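You operate a simulated robot arm through the tools that you are given. There is no shell and no other tool. Be economical: measure what you need, move in short steps, check, and stop when the job is done.

Carry out the task below with a simulated robot arm. There is one attempt and no reset: what you move stays moved.

TASK
Put the taper plug in the black tray.
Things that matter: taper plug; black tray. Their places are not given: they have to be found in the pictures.

It is judged by the outcome, as a careful person would: the job done as asked, and still so three seconds after it is handed in. It fails if anything else is knocked over, pushed out of place, dropped, spilled or broken.

THE ROBOT
A 6-joint arm with a two-finger parallel gripper, fixed in place. Base frame: the origin is at the foot of the arm, x ahead of it, y to its left, z up; the work surface is at about z = 0.82. Lengths are in m, angles in rad, forces in N, time in s.
With the tool pointing down near the work surface it reaches from about 0.26 to 0.68 m from the base axis. Its first joint turns from -1.152 to 1.152 rad. Payload 2.9 kg.
Tool frame: the origin (TCP) lies between the finger pads and is the grasp point; the fingertips stand 0.03 m ahead of it; z points along the fingers, y is the line along which they close. The gripper opens to 0.11 m. The fingers are 0.02 m wide and 0.01 m thick; the gripper's body (0.048 by 0.112 m) begins 0.055 m behind the TCP.
Orientation is that of the tool frame in the base frame, as a unit quaternion [x, y, z, w]. With the fingers straight down and closing along the base's y, the tool's x points along the base's -x, its y along +y and its z along -z.

THE INTERFACE
- The arm moves only by the tool apply_moves. Its argument "targets" is one flat list of numbers, 7 for each row, row after row: the opening, from 0 (shut) to 1 (fully open), then the shift along the base's x, y, z in units of 30 mm (1.0 is 30 mm), then the turn, a rotation vector about the base's x, y, z in units of 6 degrees (1.0 is 6 degrees). In form: [hand, dx, dy, dz, ax, ay, az, hand, dx, dy, dz, ax, ay, az, ...]. A call has 1 to 8 rows; each row shifts and turns the commanded pose from where the row before left it. A call with a number of a shift or a turn outside -1 to 1 is refused whole. A row lasts 0.2 s, in which the tool goes at most 0.05 m and 0.15 rad; a call with a longer step from one row to the next is refused whole, and so is a gripper value outside its range. A pose out of reach is approached as far as the arm can. The call stops where the force on the tool passes 40 N (or 10 N more than at its start, if that is more) or the arm is blocked; 0.2 s more then pass. The fingers move at their own pace (about 0.108 m/s each) and stop on an object; they squeeze with about 37 N. The grip force told is the motor's: it shows also when the fingers shut on nothing. Time passes only in rows, and 0.2 s behind the last, so rows that do not move let the fingers close. It gives the time, the measured TCP pose, the force on the tool (base axes), the opening and the grip force at its end, in the units of the frame above (readings bear some noise).
- Cameras (640 x 400 px; columns grow to the right, rows downward): "scene" is fixed at [0.067, 0.4185, 1.408]; the picture's right is [-0.86, -0.51, 0.00], its down [-0.17, 0.28, -0.94] and it looks along [0.49, -0.81, -0.33] (base axes); focal length 368 px, centre (320, 200). "wrist" rides on the gripper at [-0.036, 0, -0.057] in the tool frame; the picture's right is [0.00, -1.00, 0.00], its down [0.97, 0.00, -0.24] and it looks along [0.24, 0.00, 0.97] (tool axes); focal length 218 px, centre (320, 200).
- capture(camera): a new picture of that camera. No time passes.
- pixel_to_xyz(camera, pixels): for up to 12 pixels [column, row] of the newest picture of that camera ("zoom" is the newest enlarged one), the place [x, y, z] in the base frame of the surface seen there, good to about 0.002 m. No time passes.
- enlarge(camera, box): a new picture of the part [left, top, right, bottom] of that camera's present view, enlarged. No time passes.
- close_job(): hands the job in; it is judged then, once.

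Work in short steps. Measure before you move; look again where a grasp or a placing could have gone wrong, and mend it. You have 60 turns and 26 pictures in all, the two below and enlarged ones among them. Open the gripper and draw the arm clear of the work before you hand the job in, unless the task says otherwise; then end with one line.

The tools are called after "Request:" by a JSON object that holds its "fn" and its "kwargs". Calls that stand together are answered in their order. apply_moves: Moves the arm, as the interface text tells. Its arguments: {"type":"object","properties":{"targets":{"type":"array"}},"required":["targets"]} The other tools are called the same way: capture (camera) takes a picture; pixel_to_xyz (camera, pixels) gives the place of the surface under pixels of a picture; enlarge (camera, box) takes an enlarged picture of a part of a camera's view; close_job () hands the job in.

At the start:

```text
t: 0.0
tcp_pos: [0.4074, -0.2106, 1.1963]
orientation: [0.001, 1.0, 0.0, 0.0]
ft_force: [-0.6, 0.3, 0.8]
gripper_width: 0.11
finger_force: 0.0
```

scene: 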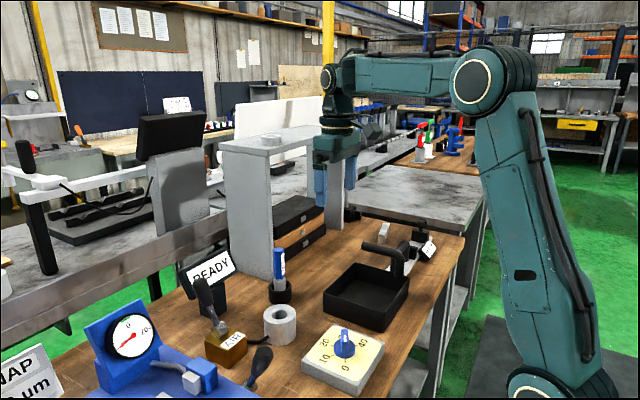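
wrist: 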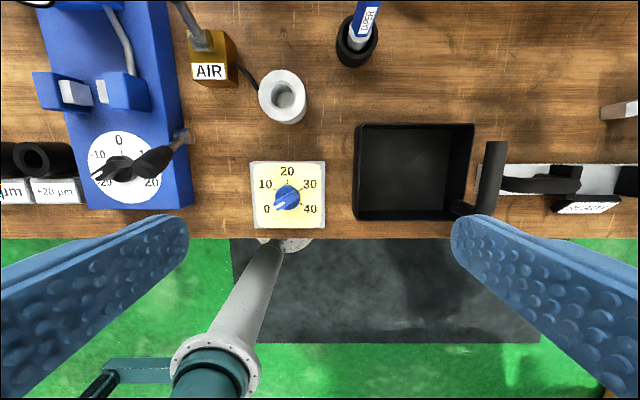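

The blue-handled item at wrist (362,30) and scene (280,275) looks like the taper plug in a black holder. I'll enlarge both views to check.

Request:
{"fn": "enlarge", "kwargs": {"camera": "scene", "box": [180, 220, 420, 370]}}

Request:
{"fn": "enlarge", "kwargs": {"camera": "wrist", "box": [240, 0, 560, 200]}}

Request:
{"fn": "pixel_to_xyz", "kwargs": {"camera": "scene", "pixels": [[280, 250], [280, 262], [279, 273], [278, 284], [280, 296], [366, 300], [326, 290], [352, 263], [408, 276], [386, 330], [272, 205], [302, 180]]}}

Request:
{"fn": "pixel_to_xyz", "kwargs": {"camera": "wrist", "pixels": [[368, 8], [362, 25], [357, 42], [340, 40], [378, 40], [357, 64], [415, 170], [358, 128], [470, 128], [356, 216], [463, 218], [495, 150]]}}

```text
2.67 times, centred on (300, 295) of scene
```

zoom: 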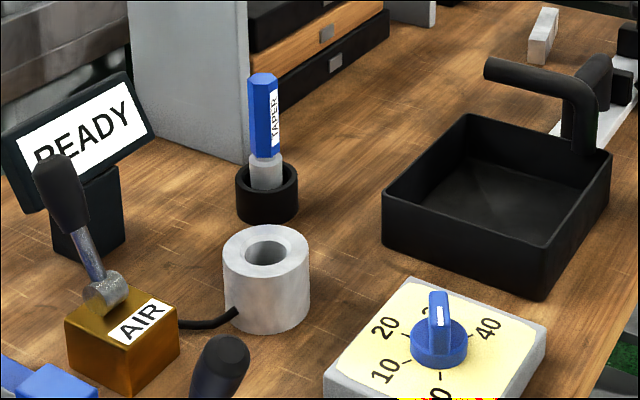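

```text
2.00 times, centred on (400, 100) of wrist
```

zoom: 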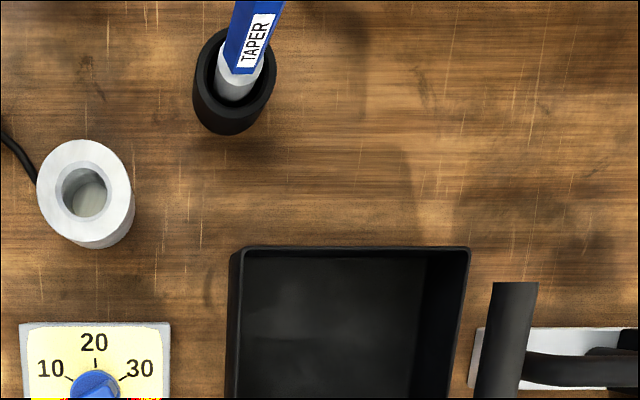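

```text
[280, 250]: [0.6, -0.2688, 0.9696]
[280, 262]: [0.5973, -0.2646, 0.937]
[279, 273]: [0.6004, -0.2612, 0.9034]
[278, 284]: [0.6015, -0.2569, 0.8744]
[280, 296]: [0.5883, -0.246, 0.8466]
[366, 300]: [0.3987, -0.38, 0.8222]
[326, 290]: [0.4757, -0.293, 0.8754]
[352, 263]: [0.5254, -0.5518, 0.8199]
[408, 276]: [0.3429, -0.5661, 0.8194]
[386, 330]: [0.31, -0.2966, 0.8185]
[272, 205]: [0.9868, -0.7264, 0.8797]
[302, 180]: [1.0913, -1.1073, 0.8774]
```

```text
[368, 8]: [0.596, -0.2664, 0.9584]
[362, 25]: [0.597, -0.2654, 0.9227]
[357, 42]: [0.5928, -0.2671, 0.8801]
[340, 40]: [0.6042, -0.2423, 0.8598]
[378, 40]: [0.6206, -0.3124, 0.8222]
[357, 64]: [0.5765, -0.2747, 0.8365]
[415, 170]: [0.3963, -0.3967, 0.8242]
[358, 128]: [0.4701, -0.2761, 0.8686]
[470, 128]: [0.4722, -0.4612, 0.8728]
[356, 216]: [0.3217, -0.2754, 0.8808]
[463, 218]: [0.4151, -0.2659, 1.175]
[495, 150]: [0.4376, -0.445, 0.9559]
```

The taper plug stands in its holder, with its axis near (0.605, -0.273). The tray is about 0.15 x 0.185 m, so the plug should lie along y. I'll turn the tool horizontal, grip the handle from the side, and tip the plug flat later.

Request:
{"fn": "apply_moves", "kwargs": {"targets": [1, 0.1, -0.26, -0.4, 0, -1, 0, 1, 0.1, -0.26, -0.4, 0, -1, 0, 1, 0.1, -0.26, -0.4, 0, -1, 0, 1, 0.1, -0.26, -0.4, 0, -1, 0, 1, 0.1, -0.26, -0.4, 0, -1, 0, 1, 0.1, -0.26, -0.4, 0, -1, 0, 1, 0.1, -0.26, -0.4, 0, -1, 0, 1, 0.1, -0.26, -0.4, 0, -1, 0]}}

Request:
{"fn": "pixel_to_xyz", "kwargs": {"camera": "scene", "pixels": [[277, 247], [279, 249], [275, 260], [284, 260], [356, 264], [355, 264], [324, 294], [384, 331], [407, 280], [271, 285], [278, 281], [281, 281]]}}

```text
t: 1.8
tcp_pos: [0.4316, -0.271, 1.1025]
orientation: [0.001, 0.913, -0.001, 0.408]
ft_force: [0.1, 0.0, 0.0]
gripper_width: 0.1098
finger_force: 0.2
```

```text
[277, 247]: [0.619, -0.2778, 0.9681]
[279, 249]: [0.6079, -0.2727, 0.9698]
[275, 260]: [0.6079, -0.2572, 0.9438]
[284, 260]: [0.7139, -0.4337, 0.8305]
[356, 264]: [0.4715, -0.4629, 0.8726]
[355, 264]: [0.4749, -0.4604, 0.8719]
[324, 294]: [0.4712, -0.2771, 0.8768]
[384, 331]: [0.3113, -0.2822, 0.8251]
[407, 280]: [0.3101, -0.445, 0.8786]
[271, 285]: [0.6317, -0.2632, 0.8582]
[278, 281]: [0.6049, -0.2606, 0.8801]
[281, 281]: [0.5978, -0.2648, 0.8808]
```

That move went well. The plug top is at about z 0.972. I'll finish the turn to horizontal.

Request:
{"fn": "apply_moves", "kwargs": {"targets": [1, 0, 0, -0.5, 0, -1, 0, 1, 0, 0, -0.5, 0, -1, 0, 1, 0, 0, -0.5, 0, -1, 0, 1, 0, 0, -0.5, 0, -1, 0, 1, 0, 0, -0.5, 0, -1, 0, 1, 0, 0, -0.5, 0, -1, 0, 1, 0, 0, -0.5, 0, -1, 0]}}

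Request:
{"fn": "capture", "kwargs": {"camera": "wrist"}}

Request:
{"fn": "capture", "kwargs": {"camera": "scene"}}

```text
t: 3.4
tcp_pos: [0.4482, -0.2867, 1.0069]
orientation: [0.0, 0.712, 0.0, 0.702]
ft_force: [0.1, -0.7, -0.6]
gripper_width: 0.11
finger_force: 0.0
out of reach, approached as far as the arm can: row 7
```

```text
21 pictures are left
```

wrist: 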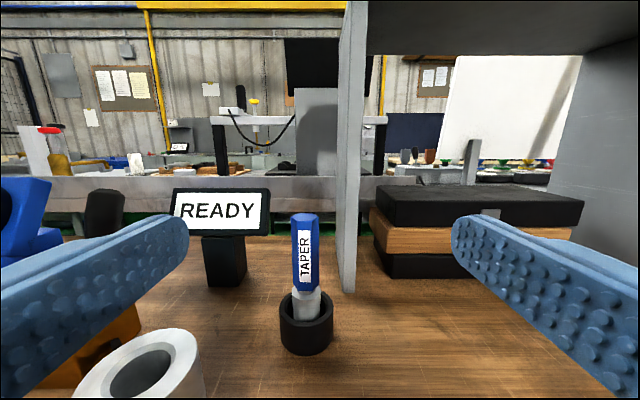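

```text
20 pictures are left
```

scene: 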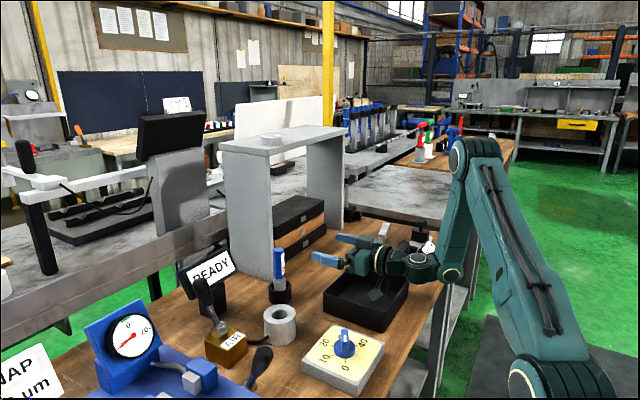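

The tool is horizontal and is being pushed slightly outward because it's close to the inner limit. Next I'll measure the plug, the shelf upright and the sign.

Request:
{"fn": "pixel_to_xyz", "kwargs": {"camera": "wrist", "pixels": [[345, 285], [342, 220], [352, 260], [265, 210], [243, 280], [268, 225], [293, 230], [318, 230], [305, 220], [305, 280], [305, 300], [306, 348]]}}

Request:
{"fn": "pixel_to_xyz", "kwargs": {"camera": "scene", "pixels": [[260, 275], [271, 260], [274, 220], [268, 160]]}}

```text
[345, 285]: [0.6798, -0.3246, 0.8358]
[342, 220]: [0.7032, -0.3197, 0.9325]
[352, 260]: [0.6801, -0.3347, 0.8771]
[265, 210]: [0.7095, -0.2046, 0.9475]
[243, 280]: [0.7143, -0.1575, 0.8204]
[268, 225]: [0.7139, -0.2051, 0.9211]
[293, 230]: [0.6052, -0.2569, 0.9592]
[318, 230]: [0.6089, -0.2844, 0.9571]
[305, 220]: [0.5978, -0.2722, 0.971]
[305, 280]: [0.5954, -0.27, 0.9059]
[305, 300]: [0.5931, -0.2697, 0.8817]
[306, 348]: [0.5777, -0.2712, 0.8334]
```

```text
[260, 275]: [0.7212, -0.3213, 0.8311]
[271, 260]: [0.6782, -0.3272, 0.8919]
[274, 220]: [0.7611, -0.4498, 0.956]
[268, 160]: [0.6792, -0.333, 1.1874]
```

The plug is 0.027 m wide, centred at y -0.271, with its front face at x 0.5955. The upright at x 0.68 is clear of where the tips will reach. I'll move forward a little with a narrower opening, then check the pose.

Request:
{"fn": "apply_moves", "kwargs": {"targets": [0.7, 0.7, 0, 0, 0, 0, 0, 0.7, 0.7, 0, 0, 0, 0, 0, 0.7, 0.7, 0, -0.4, 0, 0, 0, 0.7, 0, 0, 0, 0, 0, 0]}}

```text
t: 4.4
tcp_pos: [0.5126, -0.2872, 0.9938]
orientation: [0.001, 0.707, 0.0, 0.707]
ft_force: [-0.3, -0.5, 0.8]
gripper_width: 0.0772
finger_force: 0.1
```

I'm tracking accurately now. I'll correct y by +0.0165, lower to z 0.933, and look.

Request:
{"fn": "apply_moves", "kwargs": {"targets": [0.7, 0, 0.55, -0.7, 0, 0, 0, 0.7, 0, 0, -0.7, 0, 0, 0, 0.7, 0, 0, -0.63, 0, 0, 0, 0.7, 0, 0, 0, 0, 0, 0]}}

Request:
{"fn": "capture", "kwargs": {"camera": "wrist"}}

Request:
{"fn": "capture", "kwargs": {"camera": "scene"}}

```text
t: 5.4
tcp_pos: [0.5114, -0.2715, 0.9366]
orientation: [0.0, 0.707, 0.0, 0.707]
ft_force: [0.0, 0.1, 1.1]
gripper_width: 0.0768
finger_force: 0.0
```

```text
19 pictures are left
```

wrist: 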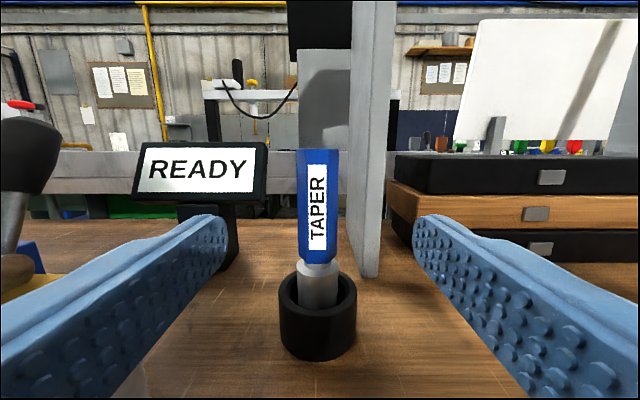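

```text
18 pictures are left
```

scene: 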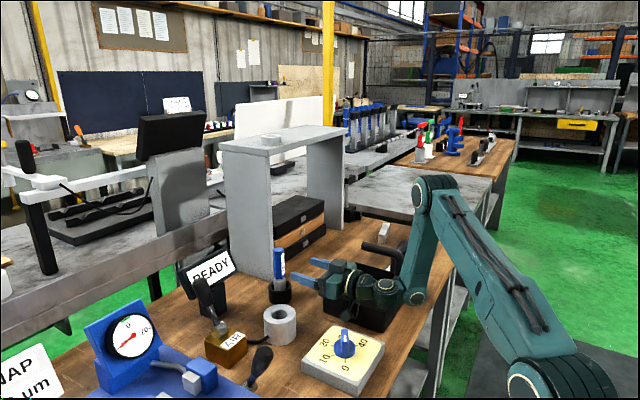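

The plug is centred between the fingers. I'll advance 0.095 m and close.

Request:
{"fn": "apply_moves", "kwargs": {"targets": [0.7, 0.8, 0, 0, 0, 0, 0, 0.7, 0.8, 0, 0, 0, 0, 0, 0.7, 0.8, 0, 0, 0, 0, 0, 0.7, 0.75, 0, -0.1, 0, 0, 0, 0.7, 0, 0, 0, 0, 0, 0]}}

Request:
{"fn": "apply_moves", "kwargs": {"targets": [0, 0, 0, 0, 0, 0, 0, 0, 0, 0, 0, 0, 0, 0, 0, 0, 0, 0, 0, 0, 0]}}

Request:
{"fn": "capture", "kwargs": {"camera": "wrist"}}

```text
t: 6.6
tcp_pos: [0.6055, -0.2682, 0.9314]
orientation: [0.0, 0.707, 0.0, 0.707]
ft_force: [0.0, -0.2, -0.2]
gripper_width: 0.0768
finger_force: 0.1
```

```text
t: 7.4
tcp_pos: [0.6046, -0.2698, 0.9313]
orientation: [0.001, 0.707, -0.001, 0.707]
ft_force: [0.2, -1.9, 0.0]
gripper_width: 0.0292
finger_force: 37.2
```

```text
17 pictures are left
```

wrist: 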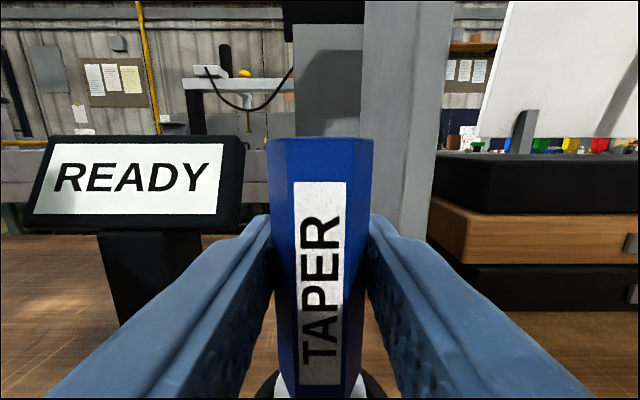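

The grip is at 37 N and 0.029 m. I'll lift straight up.

Request:
{"fn": "apply_moves", "kwargs": {"targets": [0, 0, 0, 0.3, 0, 0, 0, 0, 0, 0, 0.5, 0, 0, 0, 0, 0, 0, 0.6, 0, 0, 0, 0, 0, 0, 0.8, 0, 0, 0, 0, 0, 0, 0.8, 0, 0, 0, 0, 0, 0, 0.8, 0, 0, 0, 0, 0, 0, 0.8, 0, 0, 0]}}

Request:
{"fn": "enlarge", "kwargs": {"camera": "scene", "box": [200, 160, 440, 310]}}

```text
t: 9.0
tcp_pos: [0.6063, -0.2695, 1.0713]
orientation: [-0.001, 0.707, 0.002, 0.707]
ft_force: [0.2, 1.2, -5.1]
gripper_width: 0.0286
finger_force: 36.3
```

```text
2.67 times, centred on (320, 235) of scene
```

zoom: 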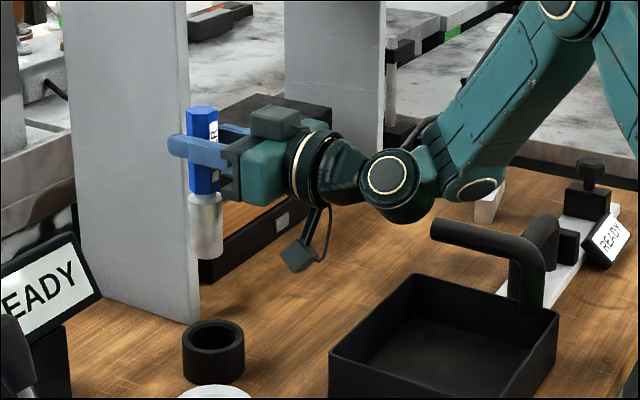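

The plug is out of its holder. I'll measure its ends, and also the part hanging under the wrist, because it could foul the handle near the tray.

Request:
{"fn": "pixel_to_xyz", "kwargs": {"camera": "zoom", "pixels": [[205, 255], [205, 200], [200, 108], [298, 258], [285, 252], [310, 268], [320, 215], [440, 232], [470, 235], [520, 250], [545, 225], [330, 350]]}}

```text
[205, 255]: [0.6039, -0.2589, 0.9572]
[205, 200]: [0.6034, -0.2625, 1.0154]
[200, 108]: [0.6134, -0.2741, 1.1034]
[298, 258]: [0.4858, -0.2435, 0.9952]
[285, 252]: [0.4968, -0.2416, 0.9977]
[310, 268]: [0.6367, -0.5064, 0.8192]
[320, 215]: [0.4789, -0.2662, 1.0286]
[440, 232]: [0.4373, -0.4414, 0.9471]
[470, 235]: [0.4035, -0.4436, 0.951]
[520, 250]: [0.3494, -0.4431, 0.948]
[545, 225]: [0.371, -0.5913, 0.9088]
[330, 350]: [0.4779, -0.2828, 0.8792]
```

The plug runs from 0.116 below the TCP to about 0.035 above it. The hanging part is about 0.08 m out on the taper side, and a black bar overhangs the tray at y < -0.443. I'll lay the plug diagonally (yaw +45°), taper end slightly down, with the TCP near (0.419, -0.328). First I'll draw back while pitching down.

Request:
{"fn": "apply_moves", "kwargs": {"targets": [0, -0.3, 0, 0.3, 0, 0.5, 0, 0, -0.45, -0.2, 0.3, 0, 1, 0, 0, -0.45, -0.2, 0.3, 0, 1, 0, 0, -0.45, -0.2, 0.3, 0, 1, 0, 0, -0.45, -0.2, 0.3, 0, 1, 0, 0, -0.45, -0.2, 0.2, 0, 1, 0, 0, -0.45, -0.2, 0, 0, 1, 0, 0, -0.45, -0.2, 0, 0, 1, 0]}}

Request:
{"fn": "apply_moves", "kwargs": {"targets": [0, -0.45, -0.1, 0, 0, 1, 0, 0, -0.45, -0.1, 0, 0, 1, 0, 0, -0.45, -0.1, 0, 0, 1, 0, 0, -0.45, -0.1, 0, 0, 1, 0, 0, -0.45, -0.1, 0, 0, 1, 0, 0, -0.35, 0, 0, 0, 1, 0, 0, 0, 0, 0, 0, 0, 0]}}

Request:
{"fn": "apply_moves", "kwargs": {"targets": [0, 0, 0, 0, 0, 0, 1, 0, 0, 0, 0, 0, 0, 1, 0, 0, 0, 0, 0, 0, 1, 0, 0, 0, 0, 0, 0, 1, 0, 0, 0, 0, 0, 0, 1, 0, 0, 0, 0, 0, 0, 1, 0, 0, 0, 0, 0, 0, 1, 0, 0, 0, 0, 0, 0, 0.5]}}

Request:
{"fn": "capture", "kwargs": {"camera": "scene"}}

Request:
{"fn": "capture", "kwargs": {"camera": "wrist"}}

```text
t: 10.8
tcp_pos: [0.5012, -0.312, 1.1203]
orientation: [0.0, 0.924, 0.0, 0.381]
ft_force: [-0.2, -1.6, -5.7]
gripper_width: 0.0287
finger_force: 37.3
```

```text
t: 12.4
tcp_pos: [0.4235, -0.3261, 1.1216]
orientation: [0.001, 0.997, 0.0, 0.078]
ft_force: [0.4, 3.3, -5.4]
gripper_width: 0.0287
finger_force: 37.1
```

```text
t: 14.2
tcp_pos: [0.4237, -0.3258, 1.1217]
orientation: [-0.382, 0.921, 0.031, 0.072]
ft_force: [0.6, -0.6, -5.2]
gripper_width: 0.0254
finger_force: 38.0
```

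```text
15 pictures are left
```

scene: 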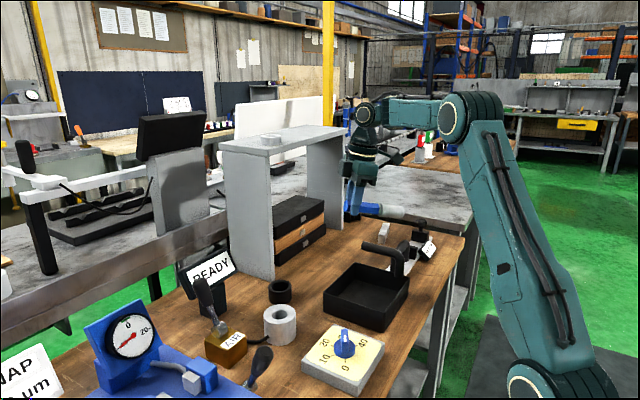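

```text
14 pictures are left
```

wrist: 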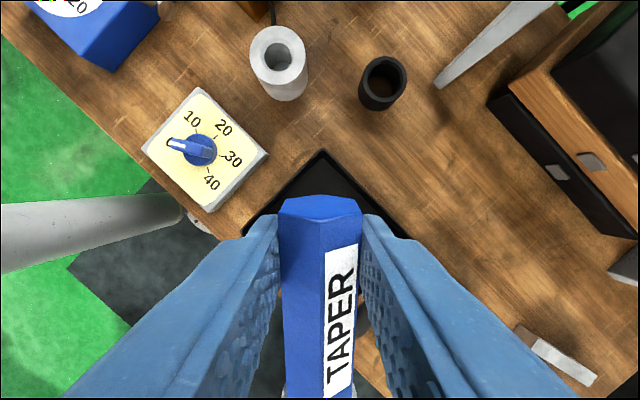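

The gripper has settled onto the handle's flats at 0.0254 m. I'll check the plug's pose before going down.

Request:
{"fn": "enlarge", "kwargs": {"camera": "scene", "box": [300, 150, 460, 250]}}

Request:
{"fn": "pixel_to_xyz", "kwargs": {"camera": "scene", "pixels": [[372, 208], [390, 211], [403, 213], [365, 208]]}}

```text
4.00 times, centred on (380, 200) of scene
```

zoom: 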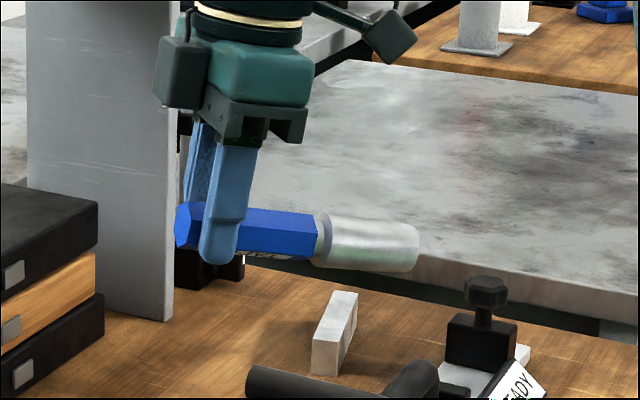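

```text
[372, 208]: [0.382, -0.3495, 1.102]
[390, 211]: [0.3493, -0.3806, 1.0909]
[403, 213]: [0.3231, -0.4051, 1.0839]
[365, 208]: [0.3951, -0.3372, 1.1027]
```

Request:
{"fn": "pixel_to_xyz", "kwargs": {"camera": "zoom", "pixels": [[417, 245], [412, 265], [400, 225], [413, 232], [180, 225], [180, 240], [190, 210], [230, 240], [300, 215], [316, 240], [320, 262], [250, 390]]}}

Request:
{"fn": "pixel_to_xyz", "kwargs": {"camera": "scene", "pixels": [[325, 292], [358, 262], [409, 277], [386, 312], [384, 330], [345, 300], [365, 308], [390, 290], [360, 290], [400, 284], [330, 290], [355, 268]]}}

```text
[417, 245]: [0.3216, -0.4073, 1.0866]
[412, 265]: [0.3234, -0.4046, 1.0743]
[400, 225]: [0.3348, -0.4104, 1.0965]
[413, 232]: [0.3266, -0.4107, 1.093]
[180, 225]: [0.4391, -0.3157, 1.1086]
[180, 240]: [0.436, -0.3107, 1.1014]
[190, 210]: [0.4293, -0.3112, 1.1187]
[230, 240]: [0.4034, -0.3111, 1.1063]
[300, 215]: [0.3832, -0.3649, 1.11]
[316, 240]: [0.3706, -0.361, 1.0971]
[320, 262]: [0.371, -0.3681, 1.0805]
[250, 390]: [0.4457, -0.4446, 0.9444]
```

```text
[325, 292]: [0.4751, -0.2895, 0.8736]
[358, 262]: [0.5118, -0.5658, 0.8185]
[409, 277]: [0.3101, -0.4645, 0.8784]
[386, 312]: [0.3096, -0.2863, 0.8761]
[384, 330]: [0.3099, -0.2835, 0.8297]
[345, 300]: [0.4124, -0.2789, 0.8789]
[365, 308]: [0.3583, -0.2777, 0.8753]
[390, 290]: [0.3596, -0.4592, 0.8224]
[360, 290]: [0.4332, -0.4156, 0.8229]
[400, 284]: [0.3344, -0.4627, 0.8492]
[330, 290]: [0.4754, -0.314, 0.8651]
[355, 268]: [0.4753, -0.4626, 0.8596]
```

The tray interior spans x 0.313–0.475 and y -0.281 to -0.463. The plug sits about 13 mm toward the fingertips from the TCP, tilted 9°. I'll shift +12 mm in x, flatten the tilt by 7°, and go down to just above the rim.

Request:
{"fn": "apply_moves", "kwargs": {"targets": [0, 0.41, 0, 0, -0.8, 0.8, 0, 0, 0, 0, -0.9, 0, 0, 0, 0, 0, 0, -0.9, 0, 0, 0, 0, 0, 0, -0.9, 0, 0, 0, 0, 0, 0, -0.9, 0, 0, 0, 0, 0, 0, -0.9, 0, 0, 0, 0, 0, 0, -0.9, 0, 0, 0, 0, 0, 0, 0, 0, 0, 0]}}

Request:
{"fn": "enlarge", "kwargs": {"camera": "scene", "box": [290, 200, 450, 340]}}

```text
t: 16.0
tcp_pos: [0.437, -0.325, 0.9567]
orientation: [-0.383, 0.924, 0.007, 0.017]
ft_force: [0.2, -0.5, -5.3]
gripper_width: 0.0257
finger_force: 36.8
```

```text
2.86 times, centred on (370, 270) of scene
```

zoom: 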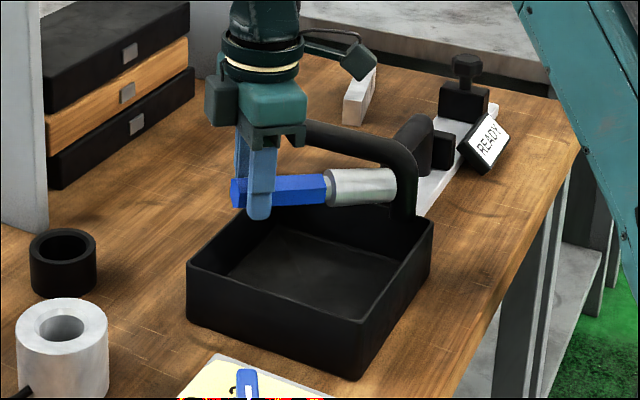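

The tip looks close to the bar and post, so I'll measure the clearances.

Request:
{"fn": "pixel_to_xyz", "kwargs": {"camera": "zoom", "pixels": [[394, 185], [390, 198], [385, 170], [404, 200], [404, 180], [380, 155], [360, 148], [365, 60], [355, 76], [236, 195], [330, 203], [402, 212]]}}

```text
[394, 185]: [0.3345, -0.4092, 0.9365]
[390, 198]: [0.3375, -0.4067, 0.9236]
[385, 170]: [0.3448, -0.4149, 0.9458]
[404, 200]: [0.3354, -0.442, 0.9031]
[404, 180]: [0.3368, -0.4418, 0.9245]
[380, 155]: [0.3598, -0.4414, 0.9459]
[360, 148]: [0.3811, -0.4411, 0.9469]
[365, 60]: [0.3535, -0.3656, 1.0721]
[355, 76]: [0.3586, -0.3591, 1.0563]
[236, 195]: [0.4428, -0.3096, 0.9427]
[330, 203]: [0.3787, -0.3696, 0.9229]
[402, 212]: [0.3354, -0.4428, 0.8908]
```

The clearances are fine: tip to bar about 17 mm, tip to wall at least 15 mm. I'll nudge y by +5 mm and descend gently to TCP z ≈ 0.861.

Request:
{"fn": "apply_moves", "kwargs": {"targets": [0, 0, 0.17, -0.3, 0, 0, 0, 0, 0, 0, -0.6, 0, 0, 0, 0, 0, 0, -0.6, 0, 0, 0, 0, 0, 0, -0.6, 0, 0, 0, 0, 0, 0, -0.5, 0, 0, 0, 0, 0, 0, -0.35, 0, 0, 0, 0, 0, 0, -0.2, 0, 0, 0, 0, 0, 0, 0, 0, 0, 0]}}

Request:
{"fn": "enlarge", "kwargs": {"camera": "scene", "box": [290, 200, 450, 340]}}

```text
t: 17.8
tcp_pos: [0.4351, -0.3217, 0.8657]
orientation: [-0.383, 0.924, 0.007, 0.018]
ft_force: [-0.8, -0.1, -5.1]
gripper_width: 0.0254
finger_force: 37.0
```

```text
2.86 times, centred on (370, 270) of scene
```

zoom: 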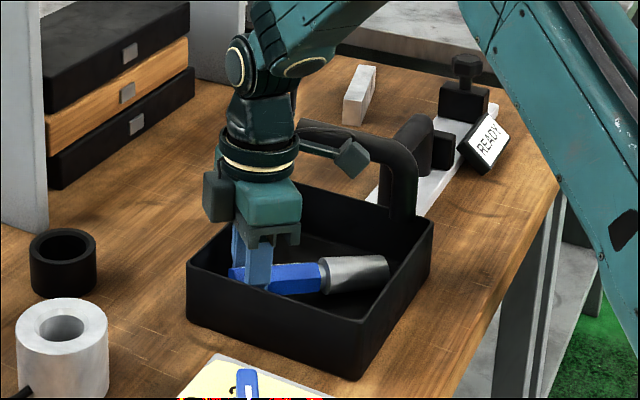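

The plug is inside the tray just above the floor. I'll ease down a few more millimetres.

Request:
{"fn": "apply_moves", "kwargs": {"targets": [0, 0, 0, -0.1, 0, 0, 0, 0, 0, 0, -0.1, 0, 0, 0, 0, 0, 0, 0, 0, 0, 0]}}

```text
t: 18.6
tcp_pos: [0.4371, -0.3208, 0.8609]
orientation: [-0.383, 0.924, 0.007, 0.019]
ft_force: [0.2, 0.4, 5.3]
gripper_width: 0.026
finger_force: 36.9
```

The force changed by +10 N, so the plug is resting on the floor. I'll open slightly and rise straight up.

Request:
{"fn": "apply_moves", "kwargs": {"targets": [0.3, 0, 0, 0, 0, 0, 0, 0.38, 0, 0, 0, 0, 0, 0, 0.38, 0, 0, 0, 0, 0, 0, 0.38, 0, 0, 0.2, 0, 0, 0, 0.38, 0, 0, 0.4, 0, 0, 0, 0.38, 0, 0, 0.7, 0, 0, 0, 0.38, 0, 0, 0.8, 0, 0, 0]}}

Request:
{"fn": "enlarge", "kwargs": {"camera": "scene", "box": [290, 200, 450, 340]}}

```text
t: 20.2
tcp_pos: [0.4353, -0.32, 0.9209]
orientation: [-0.383, 0.924, 0.008, 0.018]
ft_force: [0.3, 0.2, -0.4]
gripper_width: 0.0419
finger_force: 0.0
```

```text
2.86 times, centred on (370, 270) of scene
```

zoom: 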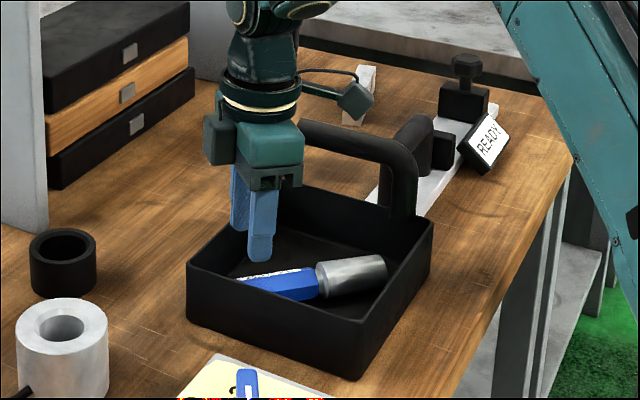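

The plug is lying in the tray. I'll raise the arm clear and open the gripper.

Request:
{"fn": "apply_moves", "kwargs": {"targets": [0.38, 0, 0, 0.9, 0, 0, 0, 0.38, 0, 0, 1, 0, 0, 0, 0.6, 0, 0, 1, 0, 0, 0, 1, 0, 0, 1, 0, 0, 0, 1, 0, 0, 1, 0, 0, 0, 1, 0, 0, 1, 0, 0, 0, 1, 0, 0, 1, 0, 0, 0, 1, 0, 0, 0, 0, 0, 0]}}

Request:
{"fn": "capture", "kwargs": {"camera": "scene"}}

Request:
{"fn": "capture", "kwargs": {"camera": "wrist"}}

```text
t: 22.0
tcp_pos: [0.4354, -0.3216, 1.1294]
orientation: [-0.383, 0.924, 0.008, 0.018]
ft_force: [0.3, 0.4, 0.2]
gripper_width: 0.1099
finger_force: 0.0
```

```text
9 pictures are left
```

scene: 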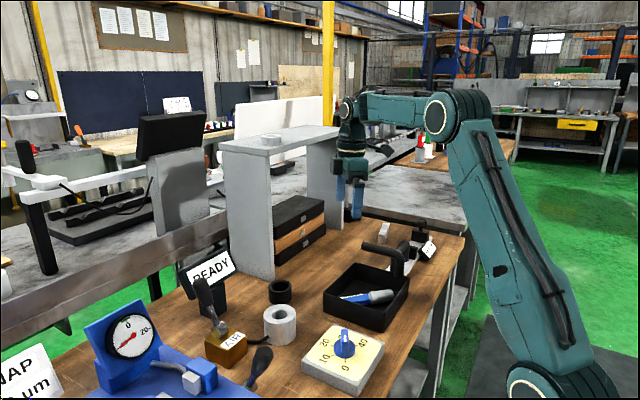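

```text
8 pictures are left
```

wrist: 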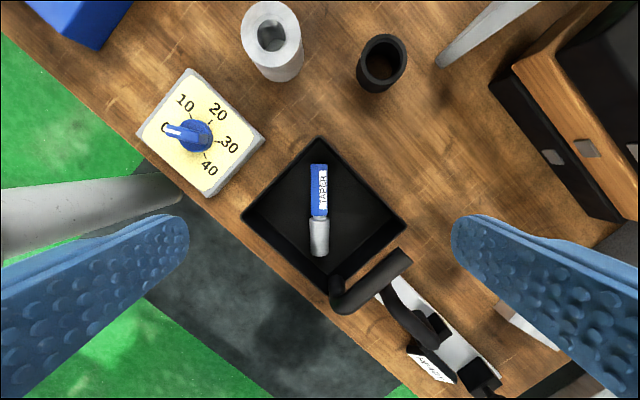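

The plug lies fully inside the tray, nothing else has moved, and the arm is clear with the gripper open.

Request:
{"fn": "close_job", "kwargs": {}}

```text
The job is handed in.
```

The taper plug is lying flat in the black tray, nothing else was disturbed, and the job is handed in.
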